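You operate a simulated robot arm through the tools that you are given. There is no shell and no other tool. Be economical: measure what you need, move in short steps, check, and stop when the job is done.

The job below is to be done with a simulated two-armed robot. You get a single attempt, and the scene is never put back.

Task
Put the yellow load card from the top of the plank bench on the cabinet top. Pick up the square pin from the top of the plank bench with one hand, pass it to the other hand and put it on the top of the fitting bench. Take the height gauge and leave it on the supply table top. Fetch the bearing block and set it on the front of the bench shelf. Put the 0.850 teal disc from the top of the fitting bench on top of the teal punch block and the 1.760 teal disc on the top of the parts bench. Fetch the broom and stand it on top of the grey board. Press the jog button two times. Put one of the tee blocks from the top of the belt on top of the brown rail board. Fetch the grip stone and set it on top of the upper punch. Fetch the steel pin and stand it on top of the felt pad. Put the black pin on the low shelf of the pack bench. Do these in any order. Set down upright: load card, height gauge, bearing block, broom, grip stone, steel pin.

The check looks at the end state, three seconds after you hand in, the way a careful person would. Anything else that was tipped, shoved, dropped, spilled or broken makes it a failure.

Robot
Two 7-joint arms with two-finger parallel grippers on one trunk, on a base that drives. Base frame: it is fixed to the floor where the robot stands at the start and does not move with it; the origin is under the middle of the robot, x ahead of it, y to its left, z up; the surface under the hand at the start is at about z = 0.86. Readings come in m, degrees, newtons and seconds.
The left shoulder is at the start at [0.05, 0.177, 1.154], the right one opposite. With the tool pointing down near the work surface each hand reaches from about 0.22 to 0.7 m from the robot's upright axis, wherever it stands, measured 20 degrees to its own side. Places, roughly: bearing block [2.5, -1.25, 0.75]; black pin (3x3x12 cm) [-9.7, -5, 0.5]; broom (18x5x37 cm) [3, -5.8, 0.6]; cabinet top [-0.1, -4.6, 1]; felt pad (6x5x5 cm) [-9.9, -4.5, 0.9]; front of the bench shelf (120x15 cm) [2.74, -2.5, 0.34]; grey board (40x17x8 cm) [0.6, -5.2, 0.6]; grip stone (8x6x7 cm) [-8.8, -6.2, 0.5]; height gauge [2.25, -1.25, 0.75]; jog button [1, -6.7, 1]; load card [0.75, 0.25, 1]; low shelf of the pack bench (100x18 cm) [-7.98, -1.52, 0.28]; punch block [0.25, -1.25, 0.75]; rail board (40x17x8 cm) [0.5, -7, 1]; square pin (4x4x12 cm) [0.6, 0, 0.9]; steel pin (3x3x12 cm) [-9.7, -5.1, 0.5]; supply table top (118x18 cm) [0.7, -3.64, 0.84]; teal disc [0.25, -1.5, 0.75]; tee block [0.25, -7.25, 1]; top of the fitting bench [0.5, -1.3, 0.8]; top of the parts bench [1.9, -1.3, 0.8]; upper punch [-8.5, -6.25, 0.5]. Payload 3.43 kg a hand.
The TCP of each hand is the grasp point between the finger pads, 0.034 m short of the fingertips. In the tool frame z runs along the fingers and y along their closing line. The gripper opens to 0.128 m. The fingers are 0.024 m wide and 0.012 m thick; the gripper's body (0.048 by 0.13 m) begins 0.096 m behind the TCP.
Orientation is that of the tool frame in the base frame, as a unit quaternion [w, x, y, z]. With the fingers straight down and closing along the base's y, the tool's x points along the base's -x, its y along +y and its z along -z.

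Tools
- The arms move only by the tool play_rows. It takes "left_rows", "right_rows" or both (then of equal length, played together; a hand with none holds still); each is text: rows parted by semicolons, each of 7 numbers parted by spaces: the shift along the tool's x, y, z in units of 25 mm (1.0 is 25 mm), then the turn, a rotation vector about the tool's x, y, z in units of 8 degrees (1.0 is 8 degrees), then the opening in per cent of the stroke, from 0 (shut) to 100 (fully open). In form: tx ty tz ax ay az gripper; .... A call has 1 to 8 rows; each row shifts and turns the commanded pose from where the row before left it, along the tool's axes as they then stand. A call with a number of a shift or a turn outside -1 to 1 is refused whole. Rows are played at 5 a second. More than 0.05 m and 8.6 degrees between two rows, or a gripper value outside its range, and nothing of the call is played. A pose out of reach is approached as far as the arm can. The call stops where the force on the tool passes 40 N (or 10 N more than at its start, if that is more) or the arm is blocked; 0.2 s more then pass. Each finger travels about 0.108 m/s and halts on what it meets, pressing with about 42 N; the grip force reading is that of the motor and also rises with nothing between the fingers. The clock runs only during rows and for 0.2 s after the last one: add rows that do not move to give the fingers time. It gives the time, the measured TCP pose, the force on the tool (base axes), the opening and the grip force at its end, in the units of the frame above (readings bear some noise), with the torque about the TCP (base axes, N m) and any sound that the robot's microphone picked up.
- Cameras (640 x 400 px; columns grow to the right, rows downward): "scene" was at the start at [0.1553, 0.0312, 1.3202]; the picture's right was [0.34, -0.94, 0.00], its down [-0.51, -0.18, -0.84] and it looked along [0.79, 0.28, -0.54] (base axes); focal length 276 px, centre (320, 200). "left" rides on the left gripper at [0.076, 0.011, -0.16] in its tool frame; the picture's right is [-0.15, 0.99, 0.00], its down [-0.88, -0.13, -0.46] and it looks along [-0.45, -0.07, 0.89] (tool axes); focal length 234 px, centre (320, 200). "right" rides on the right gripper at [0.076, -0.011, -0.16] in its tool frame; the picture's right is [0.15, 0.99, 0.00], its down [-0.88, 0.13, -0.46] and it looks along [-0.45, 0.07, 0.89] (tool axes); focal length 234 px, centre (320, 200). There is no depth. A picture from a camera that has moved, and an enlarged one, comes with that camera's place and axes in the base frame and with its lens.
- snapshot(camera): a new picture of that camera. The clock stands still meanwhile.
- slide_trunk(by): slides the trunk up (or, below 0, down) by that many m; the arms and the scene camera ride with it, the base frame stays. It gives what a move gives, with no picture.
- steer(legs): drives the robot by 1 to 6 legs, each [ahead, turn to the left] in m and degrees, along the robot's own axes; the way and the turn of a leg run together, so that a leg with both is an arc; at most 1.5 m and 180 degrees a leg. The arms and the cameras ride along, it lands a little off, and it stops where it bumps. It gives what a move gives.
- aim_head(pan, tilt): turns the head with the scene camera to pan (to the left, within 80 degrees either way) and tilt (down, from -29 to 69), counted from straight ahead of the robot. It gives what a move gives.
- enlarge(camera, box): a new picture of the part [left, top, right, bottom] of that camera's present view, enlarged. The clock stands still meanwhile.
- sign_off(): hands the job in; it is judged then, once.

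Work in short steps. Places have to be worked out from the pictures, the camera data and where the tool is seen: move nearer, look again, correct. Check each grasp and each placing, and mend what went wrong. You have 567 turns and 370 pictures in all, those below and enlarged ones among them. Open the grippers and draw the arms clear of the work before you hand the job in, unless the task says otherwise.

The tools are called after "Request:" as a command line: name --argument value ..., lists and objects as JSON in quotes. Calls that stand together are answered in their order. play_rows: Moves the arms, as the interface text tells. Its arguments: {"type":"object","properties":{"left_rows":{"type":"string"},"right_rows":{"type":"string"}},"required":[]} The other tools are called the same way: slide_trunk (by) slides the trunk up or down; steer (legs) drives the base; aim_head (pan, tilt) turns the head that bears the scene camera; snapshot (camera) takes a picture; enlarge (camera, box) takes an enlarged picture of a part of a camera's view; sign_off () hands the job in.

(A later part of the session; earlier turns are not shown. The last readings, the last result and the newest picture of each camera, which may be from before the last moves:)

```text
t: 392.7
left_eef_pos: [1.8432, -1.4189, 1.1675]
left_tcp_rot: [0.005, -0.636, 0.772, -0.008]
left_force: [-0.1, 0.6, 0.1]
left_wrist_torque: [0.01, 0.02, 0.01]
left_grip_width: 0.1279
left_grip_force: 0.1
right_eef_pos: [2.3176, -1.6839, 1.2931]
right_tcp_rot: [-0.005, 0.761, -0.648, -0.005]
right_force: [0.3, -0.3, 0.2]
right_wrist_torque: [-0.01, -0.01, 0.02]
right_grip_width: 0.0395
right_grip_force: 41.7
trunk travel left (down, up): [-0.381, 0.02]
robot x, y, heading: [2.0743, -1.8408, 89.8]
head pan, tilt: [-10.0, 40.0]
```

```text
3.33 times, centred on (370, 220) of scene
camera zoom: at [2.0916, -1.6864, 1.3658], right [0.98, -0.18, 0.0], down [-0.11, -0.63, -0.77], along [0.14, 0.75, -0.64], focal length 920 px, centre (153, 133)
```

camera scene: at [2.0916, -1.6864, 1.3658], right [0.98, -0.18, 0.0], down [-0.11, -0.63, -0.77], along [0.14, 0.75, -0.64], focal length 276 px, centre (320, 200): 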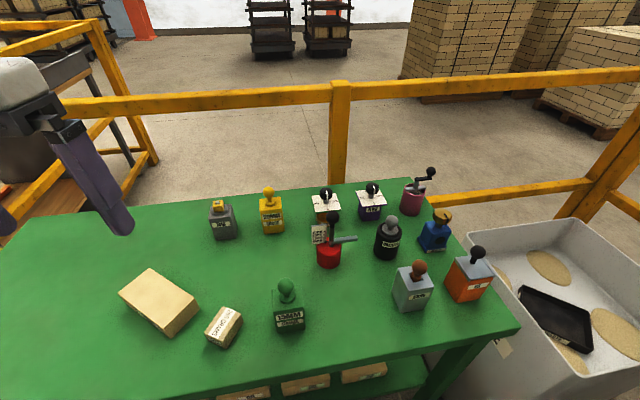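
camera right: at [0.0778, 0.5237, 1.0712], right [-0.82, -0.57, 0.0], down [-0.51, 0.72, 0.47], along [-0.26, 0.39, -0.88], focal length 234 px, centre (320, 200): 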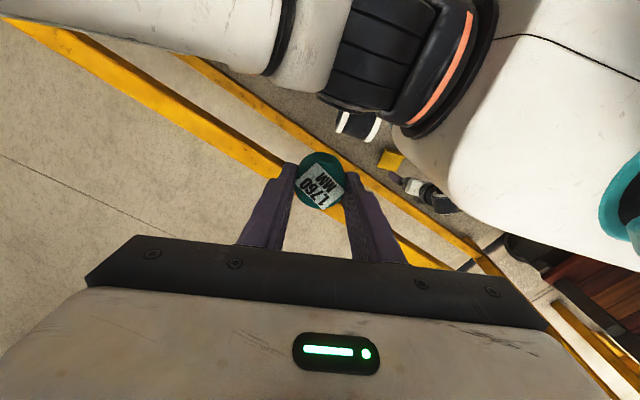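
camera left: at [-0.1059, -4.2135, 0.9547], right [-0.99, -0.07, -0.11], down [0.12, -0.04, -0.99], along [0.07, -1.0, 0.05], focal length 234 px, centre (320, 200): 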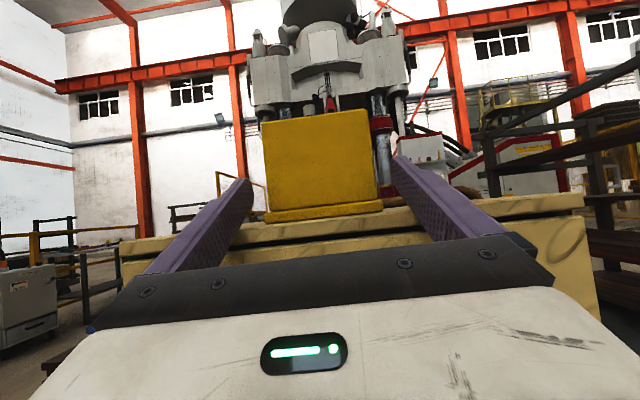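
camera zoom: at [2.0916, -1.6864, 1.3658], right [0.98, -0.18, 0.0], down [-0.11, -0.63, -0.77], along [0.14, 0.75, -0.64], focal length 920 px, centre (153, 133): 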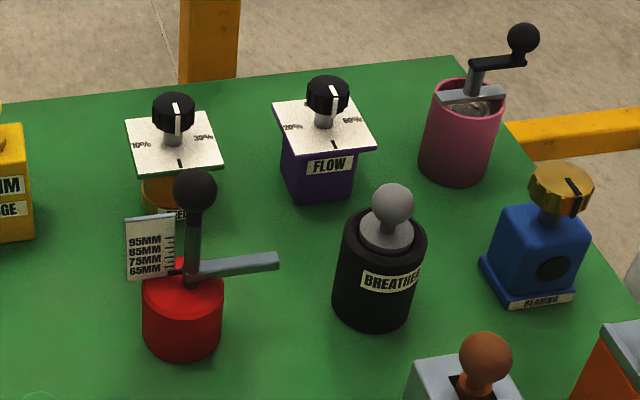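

The red stand with the mm scale and arm is the height gauge. First place the 1.760 disc at a free spot near the front, (2.215, −1.41).

Request:
play_rows --right_rows "-1 0.2 0.6 0 0 0 0;-1 0.2 0.6 0 0 0 0;-1 0.2 0.6 0 0 0 0;-1 0.2 0.6 0 0 0 0;-1 0.2 0.6 0 0 0 0;-1 0.2 0.6 0 0 0 0;-1 0.2 0.6 0 0 0 0;-1 0.2 0.6 0 0 0 0"

Request:
play_rows --right_rows "-1 0.2 0.6 0 0 0 0;-1 0.2 0.6 0 0 0 0;-1 0.2 0.6 0 0 0 0;-0.5 0.1 0.6 0 0 0 0;0 0 1 0 0 0 0;0 0 1 0 0 0 0;0 0 1 0 0 0 0"

Request:
snapshot --camera "right"

```text
t: 394.5
left_eef_pos: [1.8432, -1.4197, 1.167]
left_tcp_rot: [0.005, -0.636, 0.772, -0.009]
left_force: [-0.6, -1.0, -0.1]
left_wrist_torque: [-0.03, 0.0, 0.09]
left_grip_width: 0.128
left_grip_force: 0.1
right_eef_pos: [2.2459, -1.4904, 1.1754]
right_tcp_rot: [-0.004, 0.762, -0.647, -0.006]
right_force: [0.5, 0.8, -0.6]
right_wrist_torque: [-0.02, -0.04, 0.05]
right_grip_width: 0.0395
right_grip_force: 42.1
trunk travel left (down, up): [-0.381, 0.02]
robot x, y, heading: [2.076, -1.8437, 89.6]
head pan, tilt: [-10.0, 40.0]
```

```text
t: 396.1
left_eef_pos: [1.8442, -1.421, 1.1671]
left_tcp_rot: [0.005, -0.636, 0.772, -0.007]
left_force: [0.5, 1.0, 0.1]
left_wrist_torque: [-0.01, 0.0, 0.0]
left_grip_width: 0.1279
left_grip_force: 0.0
right_eef_pos: [2.2158, -1.4045, 1.0411]
right_tcp_rot: [-0.005, 0.762, -0.648, -0.006]
right_force: [-0.3, -0.6, -0.1]
right_wrist_torque: [0.0, -0.04, -0.03]
right_grip_width: 0.0399
right_grip_force: 41.8
trunk travel left (down, up): [-0.381, 0.02]
robot x, y, heading: [2.0727, -1.8404, 89.7]
head pan, tilt: [-10.0, 40.0]
```

```text
229 pictures are left
camera right: at [2.24, -1.4805, 1.2002], right [-0.95, -0.3, 0.0], down [-0.27, 0.84, 0.47], along [-0.14, 0.45, -0.88], focal length 234 px, centre (320, 200)
```

right: 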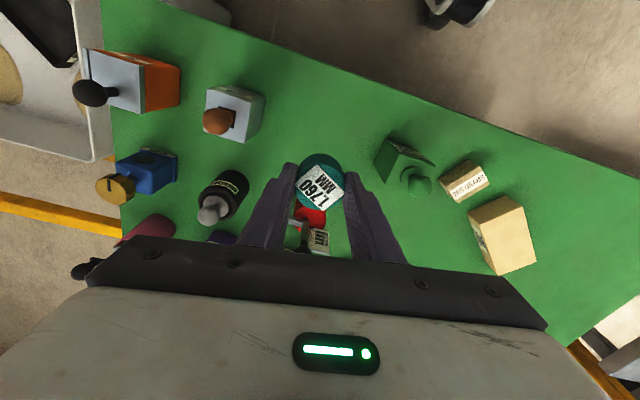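

Request:
play_rows --right_rows "0 0 1 0 0 0 0;0 0 1 0 0 0 0;0 0 1 0 0 0 0;0 0 1 0 0 0 0;0 0 1 0 0 0 0;0 0 1 0 0 0 0;0 0 1 0 0 0 0;0 0 0.6 0 0 0 0"

Request:
play_rows --right_rows "0 0 0.2 0 0 0 0;0 0 0.15 0 0 0 0;0 0 0.15 0 0 0 0"

```text
t: 397.9
left_eef_pos: [1.8442, -1.4194, 1.1685]
left_tcp_rot: [0.005, -0.636, 0.772, -0.008]
left_force: [0.4, -0.5, 1.0]
left_wrist_torque: [0.01, 0.0, 0.0]
left_grip_width: 0.128
left_grip_force: 0.1
right_eef_pos: [2.2151, -1.4036, 0.8508]
right_tcp_rot: [-0.005, 0.762, -0.648, -0.006]
right_force: [-0.5, 0.4, 0.1]
right_wrist_torque: [0.01, -0.03, 0.03]
right_grip_width: 0.0399
right_grip_force: 41.9
trunk travel left (down, up): [-0.381, 0.02]
robot x, y, heading: [2.0749, -1.8388, 89.8]
head pan, tilt: [-10.0, 40.0]
```

```text
t: 398.7
left_eef_pos: [1.8429, -1.4199, 1.1682]
left_tcp_rot: [0.006, -0.636, 0.772, -0.008]
left_force: [0.2, 0.6, -0.2]
left_wrist_torque: [0.0, -0.05, 0.0]
left_grip_width: 0.1279
left_grip_force: 0.0
right_eef_pos: [2.2141, -1.4041, 0.8393]
right_tcp_rot: [-0.005, 0.761, -0.648, -0.005]
right_force: [-0.9, 0.8, -0.2]
right_wrist_torque: [-0.01, 0.02, 0.04]
right_grip_width: 0.0399
right_grip_force: 42.1
trunk travel left (down, up): [-0.381, 0.02]
robot x, y, heading: [2.0761, -1.8431, 89.7]
head pan, tilt: [-10.0, 40.0]
```

Request:
play_rows --right_rows "0 0 0.08 0 0 0 0;0 0 0 0 0 0 40;0 0 0 0 0 0 55;0 0 0 0 0 0 60;0 0 -1 0 0 0 60;0 0 -1 0 0 0 60;0 0 -1 0 0 0 60;0 0 -1 0 0 0 60"

Request:
play_rows --right_rows "0 0 -1 0 0 0 60;0 0 -1 0 0 0 60;0 0 -1 0 0 0 60;0 0 -1 0 0 0 60;0 0 -1 0 0 0 60"

Request:
snapshot --camera "right"

```text
t: 400.5
left_eef_pos: [1.8443, -1.419, 1.1677]
left_tcp_rot: [0.006, -0.636, 0.772, -0.009]
left_force: [-0.1, 0.2, 0.0]
left_wrist_torque: [-0.03, 0.0, 0.01]
left_grip_width: 0.1279
left_grip_force: 0.1
right_eef_pos: [2.2145, -1.405, 0.9374]
right_tcp_rot: [-0.005, 0.761, -0.648, -0.005]
right_force: [-0.6, 0.5, -0.8]
right_wrist_torque: [0.0, -0.01, 0.03]
right_grip_width: 0.0767
right_grip_force: 0.0
trunk travel left (down, up): [-0.381, 0.02]
robot x, y, heading: [2.0737, -1.842, 89.9]
head pan, tilt: [-10.0, 40.0]
```

```text
t: 401.7
left_eef_pos: [1.8432, -1.4201, 1.1677]
left_tcp_rot: [0.007, -0.636, 0.772, -0.008]
left_force: [0.3, -0.6, -0.3]
left_wrist_torque: [0.01, -0.01, -0.01]
left_grip_width: 0.1277
left_grip_force: 0.0
right_eef_pos: [2.2146, -1.4058, 1.0613]
right_tcp_rot: [-0.004, 0.761, -0.649, -0.005]
right_force: [0.6, 0.0, 0.2]
right_wrist_torque: [-0.01, -0.04, 0.0]
right_grip_width: 0.0768
right_grip_force: 0.0
trunk travel left (down, up): [-0.381, 0.02]
robot x, y, heading: [2.0756, -1.8411, 89.6]
head pan, tilt: [-10.0, 40.0]
```

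```text
228 pictures are left
camera right: at [2.2398, -1.4812, 1.2206], right [-0.95, -0.3, 0.0], down [-0.27, 0.84, 0.47], along [-0.14, 0.45, -0.88], focal length 234 px, centre (320, 200)
```

right: 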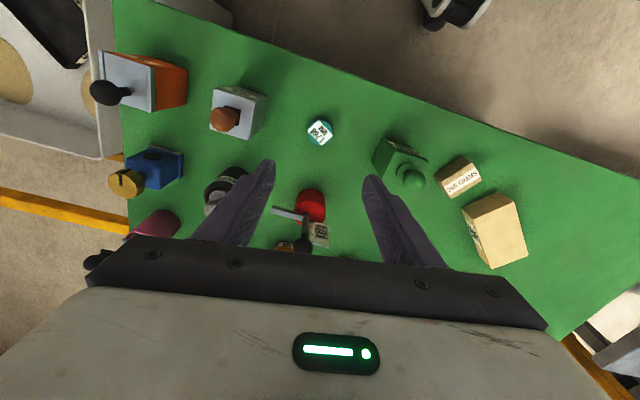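

Disc 1.760 placed. Move the right hand above the bearing block.

Request:
play_rows --right_rows "-0.31 -0.955 0 0 0 0 75;-0.31 -0.955 0 0 0 0 75;-0.31 -0.955 0 0 0 0 75;-0.31 -0.955 0 0 0 0 75;-0.31 -0.955 0 0 0 0 75;-0.31 -0.955 0 0 0 0 75;-0.31 -0.955 0 0 0 0 75;-0.31 -0.955 0 0 0 0 75"

Request:
play_rows --right_rows "-0.31 -0.955 0 0 0 0 75;-0.31 -0.955 0 0 0 0 75;-0.31 -0.955 0 0 0 0 75"

Request:
snapshot --camera "right"

```text
t: 403.5
left_eef_pos: [1.8443, -1.4192, 1.1675]
left_tcp_rot: [0.005, -0.636, 0.772, -0.009]
left_force: [-0.6, 0.2, 0.0]
left_wrist_torque: [-0.01, 0.01, 0.0]
left_grip_width: 0.1278
left_grip_force: 0.1
right_eef_pos: [2.3938, -1.3137, 1.0652]
right_tcp_rot: [-0.005, 0.762, -0.647, -0.005]
right_force: [0.0, -0.6, -0.1]
right_wrist_torque: [0.02, 0.01, -0.01]
right_grip_width: 0.0958
right_grip_force: 0.1
trunk travel left (down, up): [-0.381, 0.02]
robot x, y, heading: [2.0762, -1.8448, 89.6]
head pan, tilt: [-10.0, 40.0]
```

```text
t: 404.3
left_eef_pos: [1.845, -1.42, 1.1673]
left_tcp_rot: [0.006, -0.636, 0.772, -0.007]
left_force: [0.0, 0.0, 0.7]
left_wrist_torque: [0.02, 0.0, -0.05]
left_grip_width: 0.1275
left_grip_force: 0.1
right_eef_pos: [2.4625, -1.2801, 1.0637]
right_tcp_rot: [-0.005, 0.762, -0.647, -0.004]
right_force: [0.2, -0.5, 0.3]
right_wrist_torque: [0.03, 0.04, 0.03]
right_grip_width: 0.0964
right_grip_force: 0.0
trunk travel left (down, up): [-0.381, 0.02]
robot x, y, heading: [2.0745, -1.8448, 89.8]
head pan, tilt: [-10.0, 40.0]
```

```text
227 pictures are left
camera right: at [2.4863, -1.3545, 1.2224], right [-0.95, -0.3, 0.0], down [-0.27, 0.84, 0.47], along [-0.14, 0.45, -0.88], focal length 234 px, centre (320, 200)
```

right: 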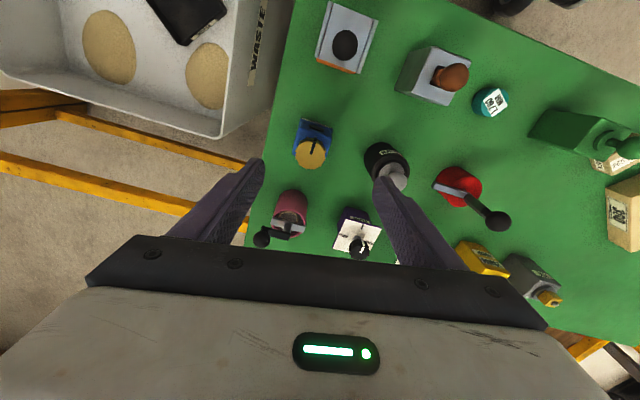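

Request:
enlarge --camera "right" --box '[240, 100, 400, 220]'

```text
3.33 times, centred on (320, 160) of right
camera zoom: at [2.4863, -1.3545, 1.2224], right [-0.95, -0.3, 0.0], down [-0.27, 0.84, 0.47], along [-0.14, 0.45, -0.88], focal length 781 px, centre (320, 333)
```

zoom: 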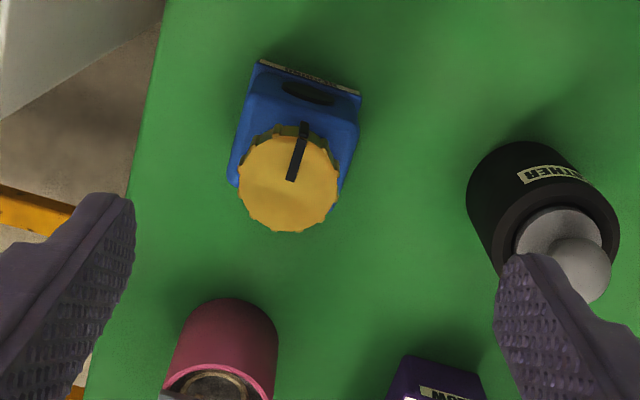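

Request:
play_rows --right_rows "0 0 0 0 0 0.9 75;-1 -0.38 0 0 0 0 75;0 0 1 0 0 0 75;0 0 1 0 0 0 75;0 0 1 0 0 0 75;0 0 1 0 0 0 75"

Request:
snapshot --camera "right"

```text
t: 405.7
left_eef_pos: [1.8442, -1.4197, 1.1672]
left_tcp_rot: [0.005, -0.636, 0.772, -0.007]
left_force: [0.1, -0.4, 0.0]
left_wrist_torque: [-0.01, 0.0, 0.0]
left_grip_width: 0.128
left_grip_force: 0.0
right_eef_pos: [2.4703, -1.2526, 0.9626]
right_tcp_rot: [-0.004, 0.72, -0.694, -0.005]
right_force: [0.8, 0.4, -0.6]
right_wrist_torque: [0.03, 0.03, -0.02]
right_grip_width: 0.0961
right_grip_force: 0.1
trunk travel left (down, up): [-0.381, 0.02]
robot x, y, heading: [2.0729, -1.8403, 89.7]
head pan, tilt: [-10.0, 40.0]
```

```text
225 pictures are left
camera right: at [2.485, -1.3296, 1.1222], right [-0.98, -0.18, 0.0], down [-0.16, 0.87, 0.47], along [-0.08, 0.46, -0.88], focal length 234 px, centre (320, 200)
```

right: 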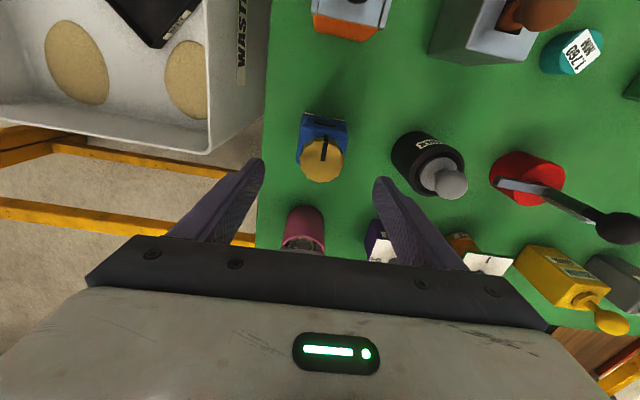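

Request:
play_rows --right_rows "0 0 1 0 0 0 75;0 0 1 0 0 0 75;0 0 1 0 0 0 75;0 0 1 0 0 0 75;0 0 0.5 0 0 0 75;0 0 0 0 0 0 20;0 0 0 0 0 0 0;0 0 0 0 0 0 0"

Request:
snapshot --camera "right"

```text
t: 407.5
left_eef_pos: [1.8432, -1.4186, 1.1667]
left_tcp_rot: [0.005, -0.636, 0.772, -0.008]
left_force: [0.1, 0.6, -0.3]
left_wrist_torque: [0.02, -0.04, -0.02]
left_grip_width: 0.1281
left_grip_force: 0.1
right_eef_pos: [2.4688, -1.2514, 0.8516]
right_tcp_rot: [-0.005, 0.719, -0.695, -0.005]
right_force: [0.1, -0.7, 0.6]
right_wrist_torque: [0.0, -0.02, -0.03]
right_grip_width: 0.054
right_grip_force: 42.4
trunk travel left (down, up): [-0.381, 0.02]
robot x, y, heading: [2.0756, -1.8412, 89.7]
head pan, tilt: [-10.0, 40.0]
```

```text
224 pictures are left
camera right: at [2.4838, -1.3288, 1.0093], right [-0.98, -0.18, 0.0], down [-0.16, 0.87, 0.47], along [-0.08, 0.46, -0.88], focal length 234 px, centre (320, 200)
```

right: 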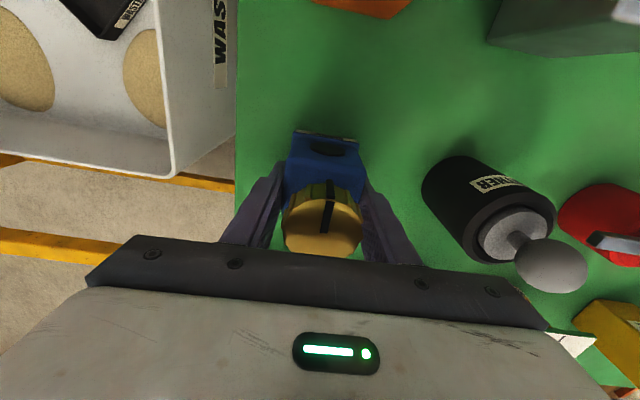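

Bearing block gripped (5.4 cm). Lift clear and pull back.

Request:
play_rows --right_rows "0 0 -1 0 0 0 0;0 0 -1 0 0 0 0;0 0 -1 0 0 0 0;0 0 -1 0 0 0 0;0 0 -1 0 0 0 0;0 0 -1 0 0 0 0;0 0 -1 0 0 0 0;0 0 -1 0 0 0 0"

Request:
play_rows --right_rows "0 0 -1 0 0 0 0;0 0 -1 0 0 0 0;1 0 0 0 0 0 0;1 0 0 0 0 0 0;1 0 0 0 0 0 0;1 0 0 0 0 0 0;1 0 0 0 0 0 0;1 0 0 0 0 0 0"

Request:
snapshot --camera "right"

```text
t: 409.3
left_eef_pos: [1.8434, -1.42, 1.1672]
left_tcp_rot: [0.006, -0.636, 0.772, -0.009]
left_force: [-0.1, -0.3, -0.3]
left_wrist_torque: [0.02, 0.0, -0.02]
left_grip_width: 0.1281
left_grip_force: 0.2
right_eef_pos: [2.4689, -1.2528, 1.0515]
right_tcp_rot: [-0.005, 0.719, -0.695, -0.006]
right_force: [-0.1, -0.7, -1.2]
right_wrist_torque: [0.03, 0.0, -0.01]
right_grip_width: 0.0539
right_grip_force: 42.1
trunk travel left (down, up): [-0.381, 0.02]
robot x, y, heading: [2.0758, -1.8446, 89.6]
head pan, tilt: [-10.0, 40.0]
```

```text
t: 411.1
left_eef_pos: [1.8438, -1.4199, 1.1669]
left_tcp_rot: [0.005, -0.636, 0.772, -0.008]
left_force: [0.3, 0.1, -0.4]
left_wrist_torque: [0.01, 0.04, 0.01]
left_grip_width: 0.1279
left_grip_force: 0.1
right_eef_pos: [2.4742, -1.4043, 1.0989]
right_tcp_rot: [-0.004, 0.719, -0.695, -0.006]
right_force: [0.5, -0.4, -1.9]
right_wrist_torque: [0.01, -0.01, 0.0]
right_grip_width: 0.0536
right_grip_force: 41.9
trunk travel left (down, up): [-0.381, 0.02]
robot x, y, heading: [2.0742, -1.8415, 89.9]
head pan, tilt: [-10.0, 40.0]
```

```text
223 pictures are left
camera right: at [2.4901, -1.4824, 1.2578], right [-0.98, -0.18, 0.0], down [-0.16, 0.87, 0.47], along [-0.08, 0.46, -0.88], focal length 234 px, centre (320, 200)
```

right: 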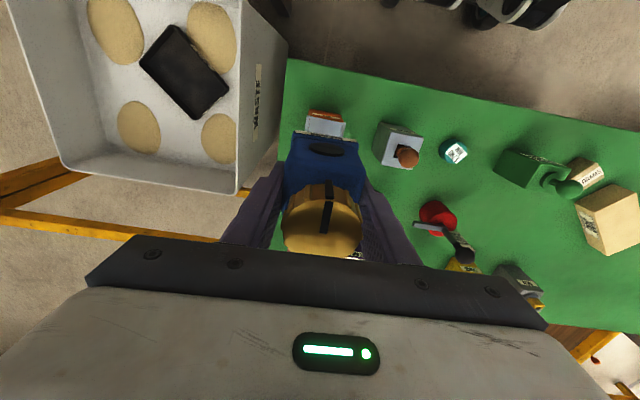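

Now the height gauge with the left hand: pull the right hand in, then turn the base right 40° so the gauge lies ahead-left.

Request:
play_rows --right_rows "1 0.3 0 0 0 0 0;1 0.3 0 0 0 0 0;1 0.3 0 0 0 0 0;1 0.3 0 0 0 0 0;1 0.3 0 0 0 0 0"

Request:
steer --legs '[[0, -40]]'

Request:
play_rows --left_rows "0 0 0 0 0 1 60;0 0 0 0 0 1 60;0 0 0 0 0 1 60;0 0 0 0 0 1 60;0 0 0 0 0 0.9 60"

Request:
snapshot --camera "left"

```text
t: 412.3
left_eef_pos: [1.8436, -1.4205, 1.1682]
left_tcp_rot: [0.006, -0.636, 0.772, -0.008]
left_force: [-0.3, -0.2, -0.4]
left_wrist_torque: [0.0, 0.04, -0.03]
left_grip_width: 0.128
left_grip_force: 0.1
right_eef_pos: [2.4417, -1.5317, 1.0989]
right_tcp_rot: [-0.004, 0.719, -0.695, -0.004]
right_force: [0.7, -0.1, -1.8]
right_wrist_torque: [0.0, -0.02, 0.01]
right_grip_width: 0.0536
right_grip_force: 42.6
trunk travel left (down, up): [-0.381, 0.02]
robot x, y, heading: [2.0763, -1.8399, 89.6]
head pan, tilt: [-10.0, 40.0]
```

```text
t: 414.6
left_eef_pos: [2.1678, -1.3701, 1.1673]
left_tcp_rot: [0.002, -0.336, 0.942, -0.01]
left_force: [0.0, 0.2, -0.2]
left_wrist_torque: [0.0, -0.02, -0.02]
left_grip_width: 0.1281
left_grip_force: 0.0
right_eef_pos: [2.5552, -1.838, 1.0974]
right_tcp_rot: [0.006, -0.44, 0.898, 0.004]
right_force: [0.0, 1.2, -1.6]
right_wrist_torque: [0.01, -0.02, 0.0]
right_grip_width: 0.0534
right_grip_force: 41.9
trunk travel left (down, up): [-0.381, 0.02]
robot x, y, heading: [2.0732, -1.8402, 49.9]
head pan, tilt: [-10.0, 40.0]
```

```text
t: 415.8
left_eef_pos: [2.1675, -1.3702, 1.1664]
left_tcp_rot: [0.005, 0.0, 1.0, -0.008]
left_force: [-0.6, -0.3, 0.1]
left_wrist_torque: [0.02, -0.01, 0.01]
left_grip_width: 0.0767
left_grip_force: 0.2
right_eef_pos: [2.555, -1.8362, 1.0975]
right_tcp_rot: [0.005, -0.44, 0.898, 0.004]
right_force: [0.3, 0.0, -1.5]
right_wrist_torque: [0.01, -0.01, -0.03]
right_grip_width: 0.0539
right_grip_force: 41.7
trunk travel left (down, up): [-0.381, 0.02]
robot x, y, heading: [2.0697, -1.845, 50.1]
head pan, tilt: [-10.0, 40.0]
```

```text
222 pictures are left
camera left: at [2.0891, -1.3538, 1.3251], right [0.15, 0.99, -0.01], down [0.88, -0.12, 0.47], along [0.46, -0.08, -0.88], focal length 234 px, centre (320, 200)
```

left: 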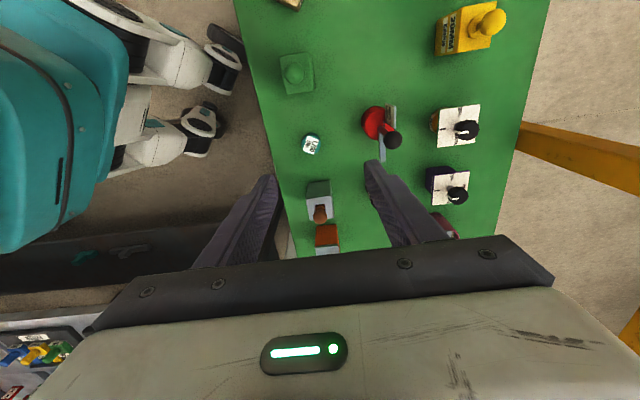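

Request:
play_rows --left_rows "-0.26 0.95 0 0 0 0 60;-0.26 0.95 0 0 0 0 60;-0.26 0.95 0 0 0 0 60;-0.26 0.95 0 0 0 0 60;-0.26 0.95 0 0 0 0 60;0 0 1 0 0 0 60;0 0 1 0 0 0 60"

Request:
enlarge --camera "left" --box '[220, 60, 420, 220]'

```text
t: 417.4
left_eef_pos: [2.1999, -1.2516, 1.1162]
left_tcp_rot: [0.004, 0.001, 1.0, -0.008]
left_force: [0.3, -0.7, -0.6]
left_wrist_torque: [-0.02, 0.0, 0.03]
left_grip_width: 0.0768
left_grip_force: 0.1
right_eef_pos: [2.555, -1.8368, 1.0985]
right_tcp_rot: [0.006, -0.44, 0.898, 0.004]
right_force: [-0.1, -0.5, -1.7]
right_wrist_torque: [0.04, -0.01, -0.04]
right_grip_width: 0.0537
right_grip_force: 41.7
trunk travel left (down, up): [-0.381, 0.02]
robot x, y, heading: [2.074, -1.8406, 49.9]
head pan, tilt: [-10.0, 40.0]
```

```text
2.50 times, centred on (320, 140) of left
camera zoom: at [2.1223, -1.2354, 1.273], right [0.15, 0.99, -0.02], down [0.88, -0.12, 0.47], along [0.46, -0.08, -0.88], focal length 585 px, centre (320, 350)
```

zoom: 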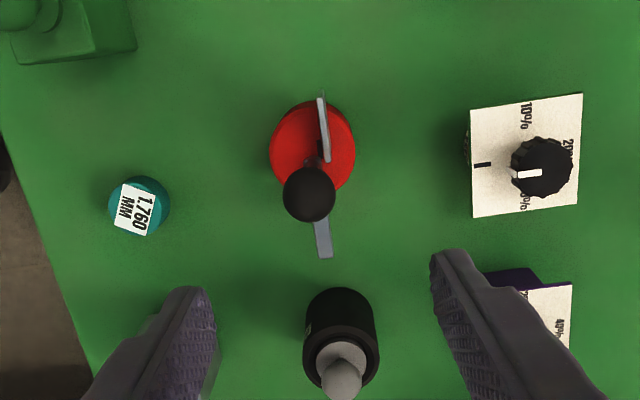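

Request:
play_rows --left_rows "0.08 -0.28 1 0 0 0 60;0 0 1 0 0 0 60;0 0 1 0 0 0 60;0 0 1 0 0 0 60;0 0 1 0 0 0 60"

Request:
snapshot --camera "left"

```text
t: 418.6
left_eef_pos: [2.1995, -1.2598, 0.9897]
left_tcp_rot: [0.006, 0.0, 1.0, -0.008]
left_force: [0.7, 0.3, 0.2]
left_wrist_torque: [-0.03, 0.01, 0.03]
left_grip_width: 0.0768
left_grip_force: 0.1
right_eef_pos: [2.5554, -1.8369, 1.0974]
right_tcp_rot: [0.005, -0.44, 0.898, 0.004]
right_force: [0.6, 0.4, -1.5]
right_wrist_torque: [-0.01, -0.03, -0.02]
right_grip_width: 0.0537
right_grip_force: 41.9
trunk travel left (down, up): [-0.381, 0.02]
robot x, y, heading: [2.0776, -1.8409, 49.8]
head pan, tilt: [-10.0, 40.0]
```

```text
220 pictures are left
camera left: at [2.1222, -1.2444, 1.1483], right [0.15, 0.99, -0.01], down [0.87, -0.12, 0.47], along [0.46, -0.08, -0.88], focal length 234 px, centre (320, 200)
```

left: 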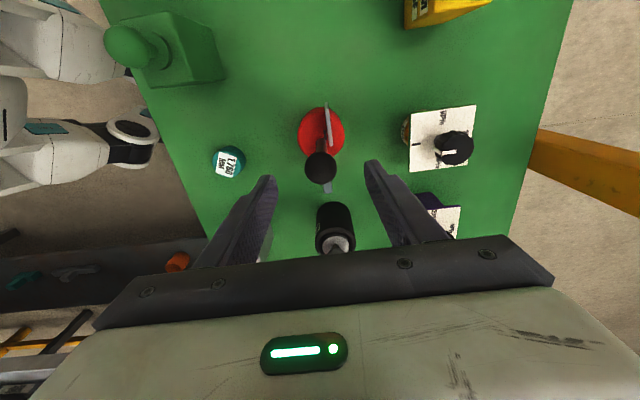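

Request:
play_rows --left_rows "0 0 1 0 0 0 60;0 0 1 0 0 0 60;0 0 0.9 0 0 0 60;0 0 0 0 0 0 30;0 0 0 0 0 0 0;0 0 0 0 0 0 0;0 0 0 0 0 0 0"

Request:
snapshot --camera "left"

```text
t: 420.2
left_eef_pos: [2.1999, -1.2618, 0.9184]
left_tcp_rot: [0.005, 0.0, 1.0, -0.009]
left_force: [-0.3, -0.5, -1.1]
left_wrist_torque: [-0.01, 0.01, 0.0]
left_grip_width: 0.0271
left_grip_force: 41.8
right_eef_pos: [2.5553, -1.837, 1.0988]
right_tcp_rot: [0.007, -0.44, 0.898, 0.003]
right_force: [-0.5, 0.4, -2.0]
right_wrist_torque: [0.02, 0.02, 0.03]
right_grip_width: 0.0532
right_grip_force: 42.0
trunk travel left (down, up): [-0.381, 0.02]
robot x, y, heading: [2.0756, -1.8435, 49.8]
head pan, tilt: [-10.0, 40.0]
```

```text
219 pictures are left
camera left: at [2.122, -1.2463, 1.0756], right [0.15, 0.99, -0.02], down [0.88, -0.12, 0.47], along [0.46, -0.08, -0.88], focal length 234 px, centre (320, 200)
```

left: 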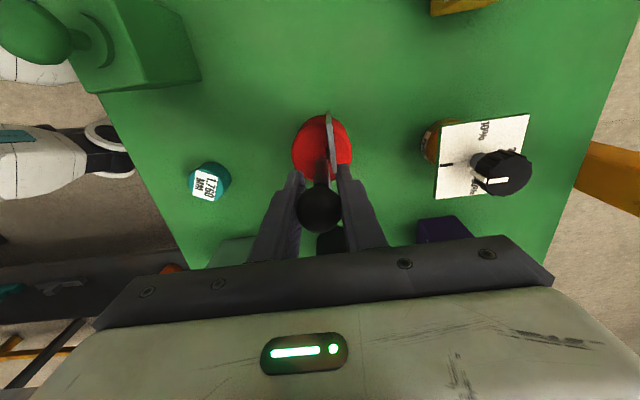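

Ball knob gripped. Lift straight up.

Request:
play_rows --left_rows "0 0 -0.5 0 0 0 0;0 0 -1 0 0 0 0;0 0 -1 0 0 0 0;0 0 -1 0 0 0 0;0 0 -1 0 0 0 0;0 0 -1 0 0 0 0;0 0 -1 0 0 0 0;0 0 -1 0 0 0 0"

Request:
snapshot --camera "scene"

```text
t: 422.0
left_eef_pos: [2.1989, -1.2582, 1.1062]
left_tcp_rot: [0.005, 0.001, 1.0, -0.007]
left_force: [0.9, -0.2, -2.2]
left_wrist_torque: [0.03, -0.02, -0.01]
left_grip_width: 0.0269
left_grip_force: 42.2
right_eef_pos: [2.5551, -1.8371, 1.0975]
right_tcp_rot: [0.006, -0.44, 0.898, 0.004]
right_force: [-1.1, -0.1, -1.9]
right_wrist_torque: [0.0, -0.01, 0.0]
right_grip_width: 0.0535
right_grip_force: 41.3
trunk travel left (down, up): [-0.381, 0.02]
robot x, y, heading: [2.0753, -1.8404, 50.0]
head pan, tilt: [-10.0, 40.0]
```

```text
218 pictures are left
camera scene: at [2.1864, -1.7321, 1.3658], right [0.64, -0.77, 0.0], down [-0.49, -0.41, -0.77], along [0.59, 0.49, -0.64], focal length 276 px, centre (320, 200)
```

scene: 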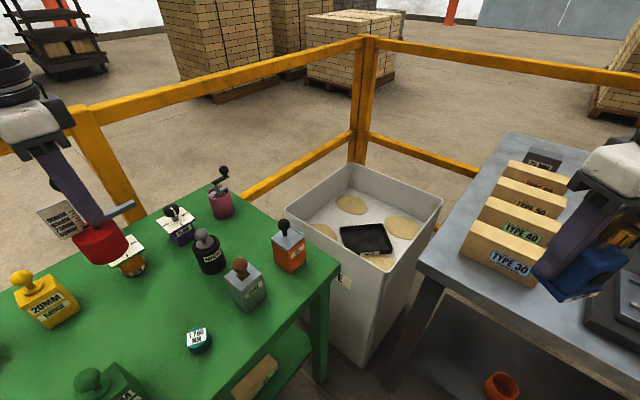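

Request:
play_rows --left_rows "0 0 -1 0 0 0 0;0 0 -1 0 0 0 0;0.2 -1 0 0 0 0 0;0.2 -1 0 0 0 0 0;0.2 -1 0 0 0 0 0;0.2 -1 0 0 0 0 0;0.2 -1 0 0 0 0 0;0.2 -1 0 0 0 0 0"

Request:
steer --legs '[[-0.4, 0], [0, -50]]'

Request:
aim_head --pan 0 --tilt 30

Request:
snapshot --camera "scene"

```text
t: 423.8
left_eef_pos: [2.1668, -1.409, 1.1577]
left_tcp_rot: [0.005, -0.001, 1.0, -0.008]
left_force: [-0.4, -0.3, -1.6]
left_wrist_torque: [0.01, -0.03, -0.02]
left_grip_width: 0.027
left_grip_force: 41.9
right_eef_pos: [2.5551, -1.8372, 1.097]
right_tcp_rot: [0.005, -0.44, 0.898, 0.003]
right_force: [-0.4, 0.5, -1.7]
right_wrist_torque: [0.06, -0.03, 0.02]
right_grip_width: 0.0536
right_grip_force: 41.4
trunk travel left (down, up): [-0.381, 0.02]
robot x, y, heading: [2.0783, -1.8394, 49.8]
head pan, tilt: [-10.0, 40.0]
```

```text
t: 428.5
left_eef_pos: [2.2069, -1.9376, 1.1572]
left_tcp_rot: [0.002, 0.42, 0.908, -0.01]
left_force: [-0.1, 0.1, -1.1]
left_wrist_torque: [-0.04, -0.01, -0.04]
left_grip_width: 0.0269
left_grip_force: 42.2
right_eef_pos: [2.1314, -2.5104, 1.0979]
right_tcp_rot: [0.008, -0.022, 1.0, 0.001]
right_force: [0.0, -1.1, -1.4]
right_wrist_torque: [0.0, -0.05, 0.03]
right_grip_width: 0.0538
right_grip_force: 41.8
trunk travel left (down, up): [-0.381, 0.02]
robot x, y, heading: [1.8166, -2.1486, 0.2]
head pan, tilt: [-10.0, 40.0]
```

```text
t: 429.2
left_eef_pos: [2.2062, -1.9378, 1.1577]
left_tcp_rot: [0.001, 0.42, 0.908, -0.01]
left_force: [0.4, -0.6, -1.4]
left_wrist_torque: [-0.01, 0.02, 0.0]
left_grip_width: 0.0271
left_grip_force: 42.3
right_eef_pos: [2.1306, -2.5115, 1.0985]
right_tcp_rot: [0.007, -0.022, 1.0, 0.001]
right_force: [0.5, -0.5, -1.9]
right_wrist_torque: [-0.02, 0.0, 0.01]
right_grip_width: 0.0537
right_grip_force: 42.2
trunk travel left (down, up): [-0.381, 0.02]
robot x, y, heading: [1.8169, -2.1466, 0.4]
head pan, tilt: [0.0, 30.0]
```

```text
217 pictures are left
camera scene: at [1.9788, -2.1463, 1.3811], right [0.0, -1.0, 0.0], down [-0.5, 0.0, -0.87], along [0.87, 0.0, -0.5], focal length 276 px, centre (320, 200)
```

scene: 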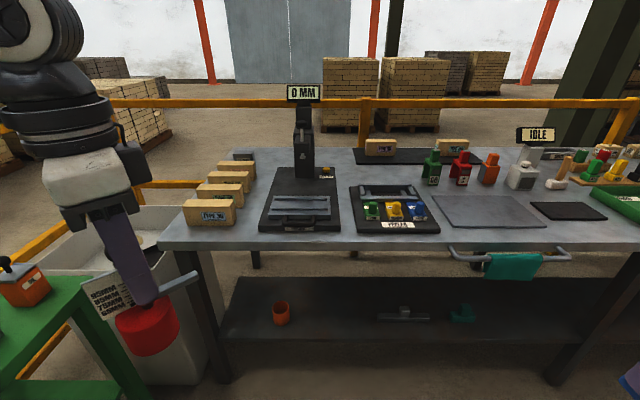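

The bench shelf has free space around y≈−2.22 at its front. Drive up, then lower the trunk.

Request:
steer --legs '[[0, 12], [0.34, 0], [0, -12]]'

Request:
play_rows --left_rows "0 0 -1 0 0 0 0;0 0 -1 0 0 0 0;0 0 -1 0 0 0 0;0 0 -1 0 0 0 0" --right_rows "0 1 1 0 0 0 0;0 1 1 0 0 0 0;0 1 1 0 0 0 0;0 1 1 0 0 0 0"

Request:
slide_trunk --by -0.25

```text
t: 433.0
left_eef_pos: [2.5376, -1.8661, 1.1581]
left_tcp_rot: [0.002, 0.42, 0.907, -0.009]
left_force: [-0.4, 0.1, -1.6]
left_wrist_torque: [0.02, -0.03, -0.03]
left_grip_width: 0.0271
left_grip_force: 41.7
right_eef_pos: [2.4623, -2.44, 1.0986]
right_tcp_rot: [0.006, -0.023, 1.0, 0.001]
right_force: [-0.5, 0.3, -1.7]
right_wrist_torque: [0.06, -0.01, 0.02]
right_grip_width: 0.0534
right_grip_force: 42.2
trunk travel left (down, up): [-0.381, 0.02]
robot x, y, heading: [2.147, -2.0729, 0.3]
head pan, tilt: [0.0, 30.0]
```

```text
t: 434.0
left_eef_pos: [2.5383, -1.8656, 1.2576]
left_tcp_rot: [0.001, 0.42, 0.907, -0.01]
left_force: [0.2, -0.7, -1.3]
left_wrist_torque: [0.0, 0.01, -0.03]
left_grip_width: 0.0272
left_grip_force: 42.5
right_eef_pos: [2.4571, -2.3409, 0.9994]
right_tcp_rot: [0.008, -0.023, 1.0, 0.001]
right_force: [-0.4, -0.6, -1.9]
right_wrist_torque: [0.01, -0.02, 0.0]
right_grip_width: 0.0535
right_grip_force: 41.9
trunk travel left (down, up): [-0.381, 0.02]
robot x, y, heading: [2.1445, -2.0766, 0.4]
head pan, tilt: [0.0, 30.0]
```

```text
t: 436.6
left_eef_pos: [2.5383, -1.8654, 1.0071]
left_tcp_rot: [0.002, 0.419, 0.908, -0.009]
left_force: [0.2, 0.5, -1.2]
left_wrist_torque: [-0.01, 0.01, 0.02]
left_grip_width: 0.0272
left_grip_force: 41.7
right_eef_pos: [2.4582, -2.3413, 0.7491]
right_tcp_rot: [0.007, -0.023, 1.0, 0.001]
right_force: [-0.6, -0.8, -1.6]
right_wrist_torque: [-0.01, -0.01, 0.0]
right_grip_width: 0.0535
right_grip_force: 42.0
trunk travel left (down, up): [-0.131, 0.27]
robot x, y, heading: [2.1481, -2.078, 0.3]
head pan, tilt: [0.0, 30.0]
```

Request:
play_rows --right_rows "0 0.4 1 0 0 0 0;0 0.4 1 0 0 0 0;0 0.4 1 0 0 0 0;0 0.4 1 0 0 0 0;0 0.4 1 0 0 0 0;0 0.4 1 0 0 0 0;0 0.4 1 0 0 0 0;0 0.4 1 0 0 0 0"

Request:
play_rows --right_rows "0 0.4 1 0 0 0 0;0 0.4 1 0 0 0 0;0 0.4 1 0 0 0 0;0 0.4 1 0 0 0 0;0 0.4 0.8 0 0 0 0"

Request:
aim_head --pan -10 --tilt 40

Request:
snapshot --camera "scene"

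Request:
snapshot --camera "right"

```text
t: 438.4
left_eef_pos: [2.5384, -1.8644, 1.007]
left_tcp_rot: [0.001, 0.42, 0.908, -0.009]
left_force: [0.4, 0.7, -0.8]
left_wrist_torque: [0.0, -0.02, -0.01]
left_grip_width: 0.0267
left_grip_force: 42.4
right_eef_pos: [2.4573, -2.2612, 0.5482]
right_tcp_rot: [0.007, -0.023, 1.0, 0.001]
right_force: [-0.1, -0.5, -1.6]
right_wrist_torque: [0.03, -0.02, -0.01]
right_grip_width: 0.0537
right_grip_force: 42.3
trunk travel left (down, up): [-0.131, 0.27]
robot x, y, heading: [2.1501, -2.0766, 0.4]
head pan, tilt: [0.0, 30.0]
```

```text
t: 439.6
left_eef_pos: [2.5388, -1.8661, 1.0079]
left_tcp_rot: [0.002, 0.42, 0.907, -0.01]
left_force: [-0.2, 1.3, -2.5]
left_wrist_torque: [0.0, 0.0, -0.04]
left_grip_width: 0.0269
left_grip_force: 41.7
right_eef_pos: [2.4562, -2.2112, 0.4292]
right_tcp_rot: [0.007, -0.024, 1.0, -0.001]
right_force: [-0.4, -0.4, -1.4]
right_wrist_torque: [-0.02, -0.02, -0.01]
right_grip_width: 0.0534
right_grip_force: 41.6
trunk travel left (down, up): [-0.131, 0.27]
robot x, y, heading: [2.1492, -2.0795, 0.4]
head pan, tilt: [0.0, 30.0]
```

```text
t: 440.3
left_eef_pos: [2.5386, -1.8641, 1.0079]
left_tcp_rot: [0.002, 0.421, 0.907, -0.009]
left_force: [-0.1, 0.0, -1.5]
left_wrist_torque: [0.02, 0.01, -0.02]
left_grip_width: 0.027
left_grip_force: 42.5
right_eef_pos: [2.4574, -2.211, 0.4302]
right_tcp_rot: [0.007, -0.023, 1.0, 0.001]
right_force: [1.8, 0.2, -1.0]
right_wrist_torque: [-0.02, -0.02, 0.01]
right_grip_width: 0.0537
right_grip_force: 42.0
trunk travel left (down, up): [-0.131, 0.27]
robot x, y, heading: [2.1481, -2.074, 0.2]
head pan, tilt: [-10.0, 40.0]
```

```text
216 pictures are left
camera scene: at [2.3027, -2.0891, 1.1158], right [-0.17, -0.99, 0.0], down [-0.63, 0.11, -0.77], along [0.76, -0.13, -0.64], focal length 276 px, centre (320, 200)
```

scene: 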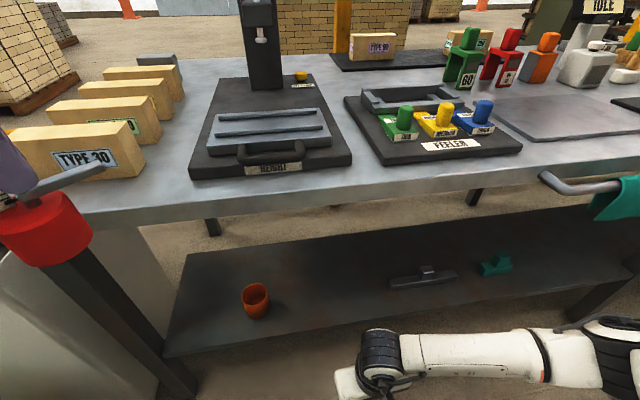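

```text
215 pictures are left
camera right: at [2.3799, -2.2252, 0.5876], right [-0.19, 0.98, 0.0], down [0.87, 0.17, 0.47], along [0.46, 0.09, -0.88], focal length 234 px, centre (320, 200)
```

right: 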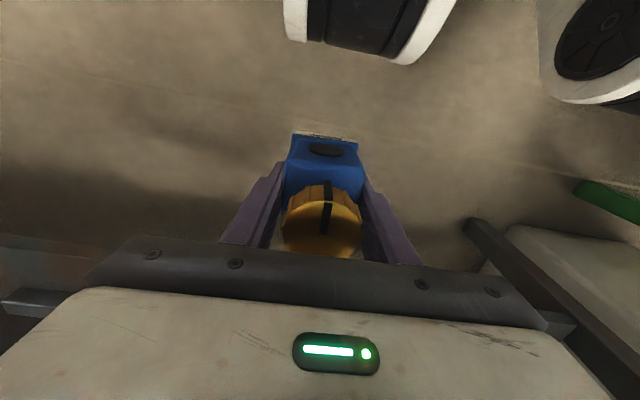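

Shelf front edge is at x≈2.666, z≈0.34. Lower slightly, then slide the block in over the shelf front.

Request:
play_rows --right_rows "0 0 1 0 0 0 0;-1 0 0 0 0 0 0;-1 0 0 0 0 0 0;-1 0 0 0 0 0 0;-1 0 0 0 0 0 0;-1 0 0 0 0 0 0;-1 0 0 0 0 0 0;-1 0 0 0 0 0 0"

Request:
snapshot --camera "scene"

Request:
snapshot --camera "right"

```text
t: 442.1
left_eef_pos: [2.5382, -1.8653, 1.0065]
left_tcp_rot: [0.002, 0.421, 0.907, -0.009]
left_force: [0.1, -0.1, -1.5]
left_wrist_torque: [0.01, 0.04, -0.05]
left_grip_width: 0.0273
left_grip_force: 42.2
right_eef_pos: [2.6323, -2.2027, 0.4075]
right_tcp_rot: [0.007, -0.023, 1.0, 0.001]
right_force: [0.6, 0.0, -1.8]
right_wrist_torque: [-0.01, 0.03, 0.0]
right_grip_width: 0.0537
right_grip_force: 42.1
trunk travel left (down, up): [-0.131, 0.27]
robot x, y, heading: [2.1439, -2.0731, 0.3]
head pan, tilt: [-10.0, 40.0]
```

```text
214 pictures are left
camera scene: at [2.3027, -2.0891, 1.1157], right [-0.17, -0.99, 0.0], down [-0.63, 0.11, -0.77], along [0.75, -0.13, -0.64], focal length 276 px, centre (320, 200)
```

scene: 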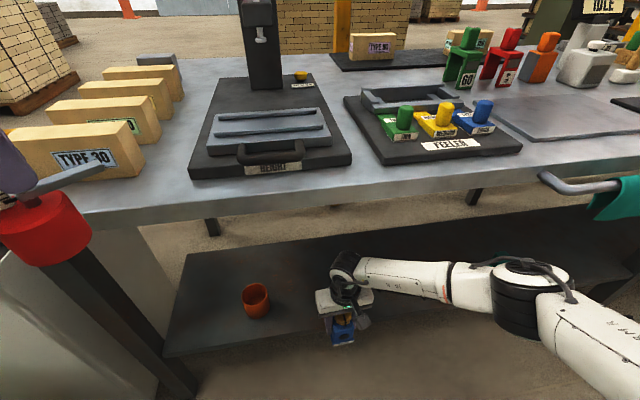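

```text
213 pictures are left
camera right: at [2.5555, -2.2176, 0.5647], right [-0.19, 0.98, 0.0], down [0.87, 0.17, 0.47], along [0.46, 0.09, -0.88], focal length 234 px, centre (320, 200)
```

right: 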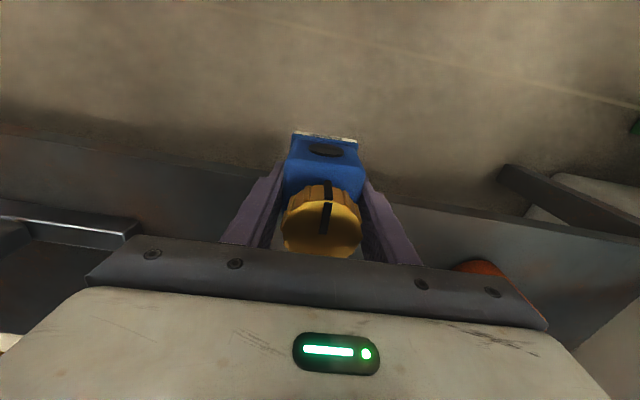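

Request:
play_rows --right_rows "-0.9 0 0 0 0 0 0;-0.9 0 0 0 0 0 0;-0.9 0 0 0 0 0 0;-0.7 0 0 0 0 0 0;0 0 0.2 0 0 0 0;0 0 0.15 0 0 0 0"

Request:
snapshot --camera "right"

```text
t: 443.5
left_eef_pos: [2.5377, -1.864, 1.0072]
left_tcp_rot: [0.002, 0.42, 0.908, -0.009]
left_force: [0.7, 1.2, -1.4]
left_wrist_torque: [-0.04, 0.01, -0.01]
left_grip_width: 0.0265
left_grip_force: 41.9
right_eef_pos: [2.7073, -2.2014, 0.4011]
right_tcp_rot: [0.007, -0.023, 1.0, 0.0]
right_force: [-0.2, 0.4, -1.4]
right_wrist_torque: [-0.03, -0.03, -0.01]
right_grip_width: 0.0539
right_grip_force: 41.8
right hand out of reach, approached as far as the arm can: row 4, 5
trunk travel left (down, up): [-0.131, 0.27]
robot x, y, heading: [2.1474, -2.0728, 0.3]
head pan, tilt: [-10.0, 40.0]
```

```text
212 pictures are left
camera right: at [2.6306, -2.2153, 0.5598], right [-0.19, 0.98, 0.0], down [0.87, 0.17, 0.47], along [0.46, 0.09, -0.88], focal length 234 px, centre (320, 200)
```

right: 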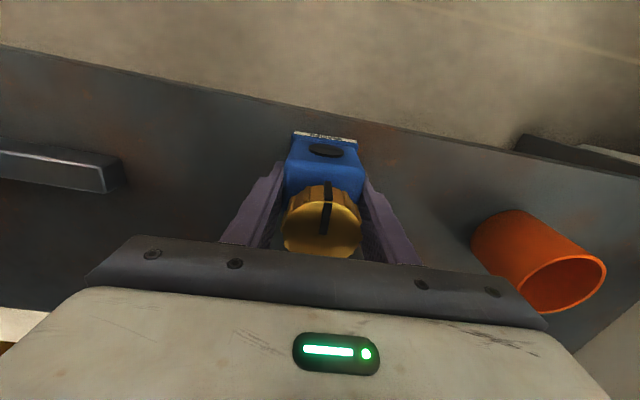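

Request:
steer --legs '[[0.025, 0]]'

Request:
play_rows --right_rows "0 0 0.15 0 0 0 0;0 0 0.15 0 0 0 0;0 0 0.15 0 0 0 0;0 0 0.15 0 0 0 0"

```text
t: 444.3
left_eef_pos: [2.563, -1.864, 1.008]
left_tcp_rot: [0.001, 0.421, 0.907, -0.01]
left_force: [0.6, -0.5, -1.3]
left_wrist_torque: [-0.05, 0.01, 0.0]
left_grip_width: 0.0268
left_grip_force: 42.1
right_eef_pos: [2.7322, -2.2, 0.4018]
right_tcp_rot: [0.008, -0.023, 1.0, 0.002]
right_force: [0.0, -0.1, -2.0]
right_wrist_torque: [0.01, 0.0, -0.04]
right_grip_width: 0.0537
right_grip_force: 41.9
trunk travel left (down, up): [-0.131, 0.27]
robot x, y, heading: [2.1675, -2.0754, 0.3]
head pan, tilt: [-10.0, 40.0]
```

```text
t: 445.3
left_eef_pos: [2.5625, -1.8645, 1.0078]
left_tcp_rot: [0.001, 0.42, 0.907, -0.01]
left_force: [0.1, -0.5, -1.7]
left_wrist_torque: [-0.02, 0.03, 0.05]
left_grip_width: 0.0272
left_grip_force: 42.0
right_eef_pos: [2.7265, -2.203, 0.3915]
right_tcp_rot: [0.007, -0.023, 1.0, 0.0]
right_force: [-0.4, 0.3, 0.2]
right_wrist_torque: [-0.05, -0.05, -0.02]
right_grip_width: 0.0532
right_grip_force: 41.5
right hand out of reach, approached as far as the arm can: row 2, 4
trunk travel left (down, up): [-0.131, 0.27]
robot x, y, heading: [2.1707, -2.0779, 0.3]
head pan, tilt: [-10.0, 40.0]
```

Request:
play_rows --right_rows "0 0 0.06 0 0 0 0;0 0 0 0 0 0 50;0 0 0 0 0 0 70;0 0 0 0 0 0 75;0.8 0 0 0 0 0 75;1 0 0 0 0 0 75;1 0 0 0 0 0 75;1 0 0 0 0 0 75"

Request:
snapshot --camera "right"

```text
t: 447.1
left_eef_pos: [2.5628, -1.8647, 1.0071]
left_tcp_rot: [0.001, 0.421, 0.907, -0.009]
left_force: [0.0, -0.5, -2.4]
left_wrist_torque: [0.01, 0.0, -0.02]
left_grip_width: 0.0269
left_grip_force: 42.0
right_eef_pos: [2.6289, -2.2061, 0.3887]
right_tcp_rot: [0.007, -0.022, 1.0, 0.0]
right_force: [-0.1, -0.7, 0.6]
right_wrist_torque: [-0.02, 0.05, 0.0]
right_grip_width: 0.0964
right_grip_force: 0.0
trunk travel left (down, up): [-0.131, 0.27]
robot x, y, heading: [2.1715, -2.0749, 0.5]
head pan, tilt: [-10.0, 40.0]
```

```text
211 pictures are left
camera right: at [2.5535, -2.2209, 0.5477], right [-0.19, 0.98, 0.0], down [0.87, 0.17, 0.47], along [0.46, 0.09, -0.88], focal length 234 px, centre (320, 200)
```

right: 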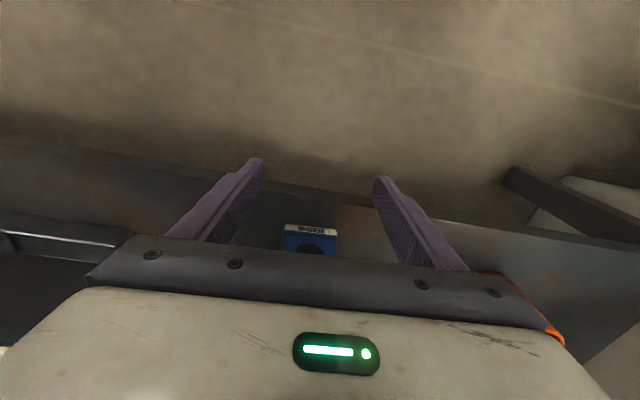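

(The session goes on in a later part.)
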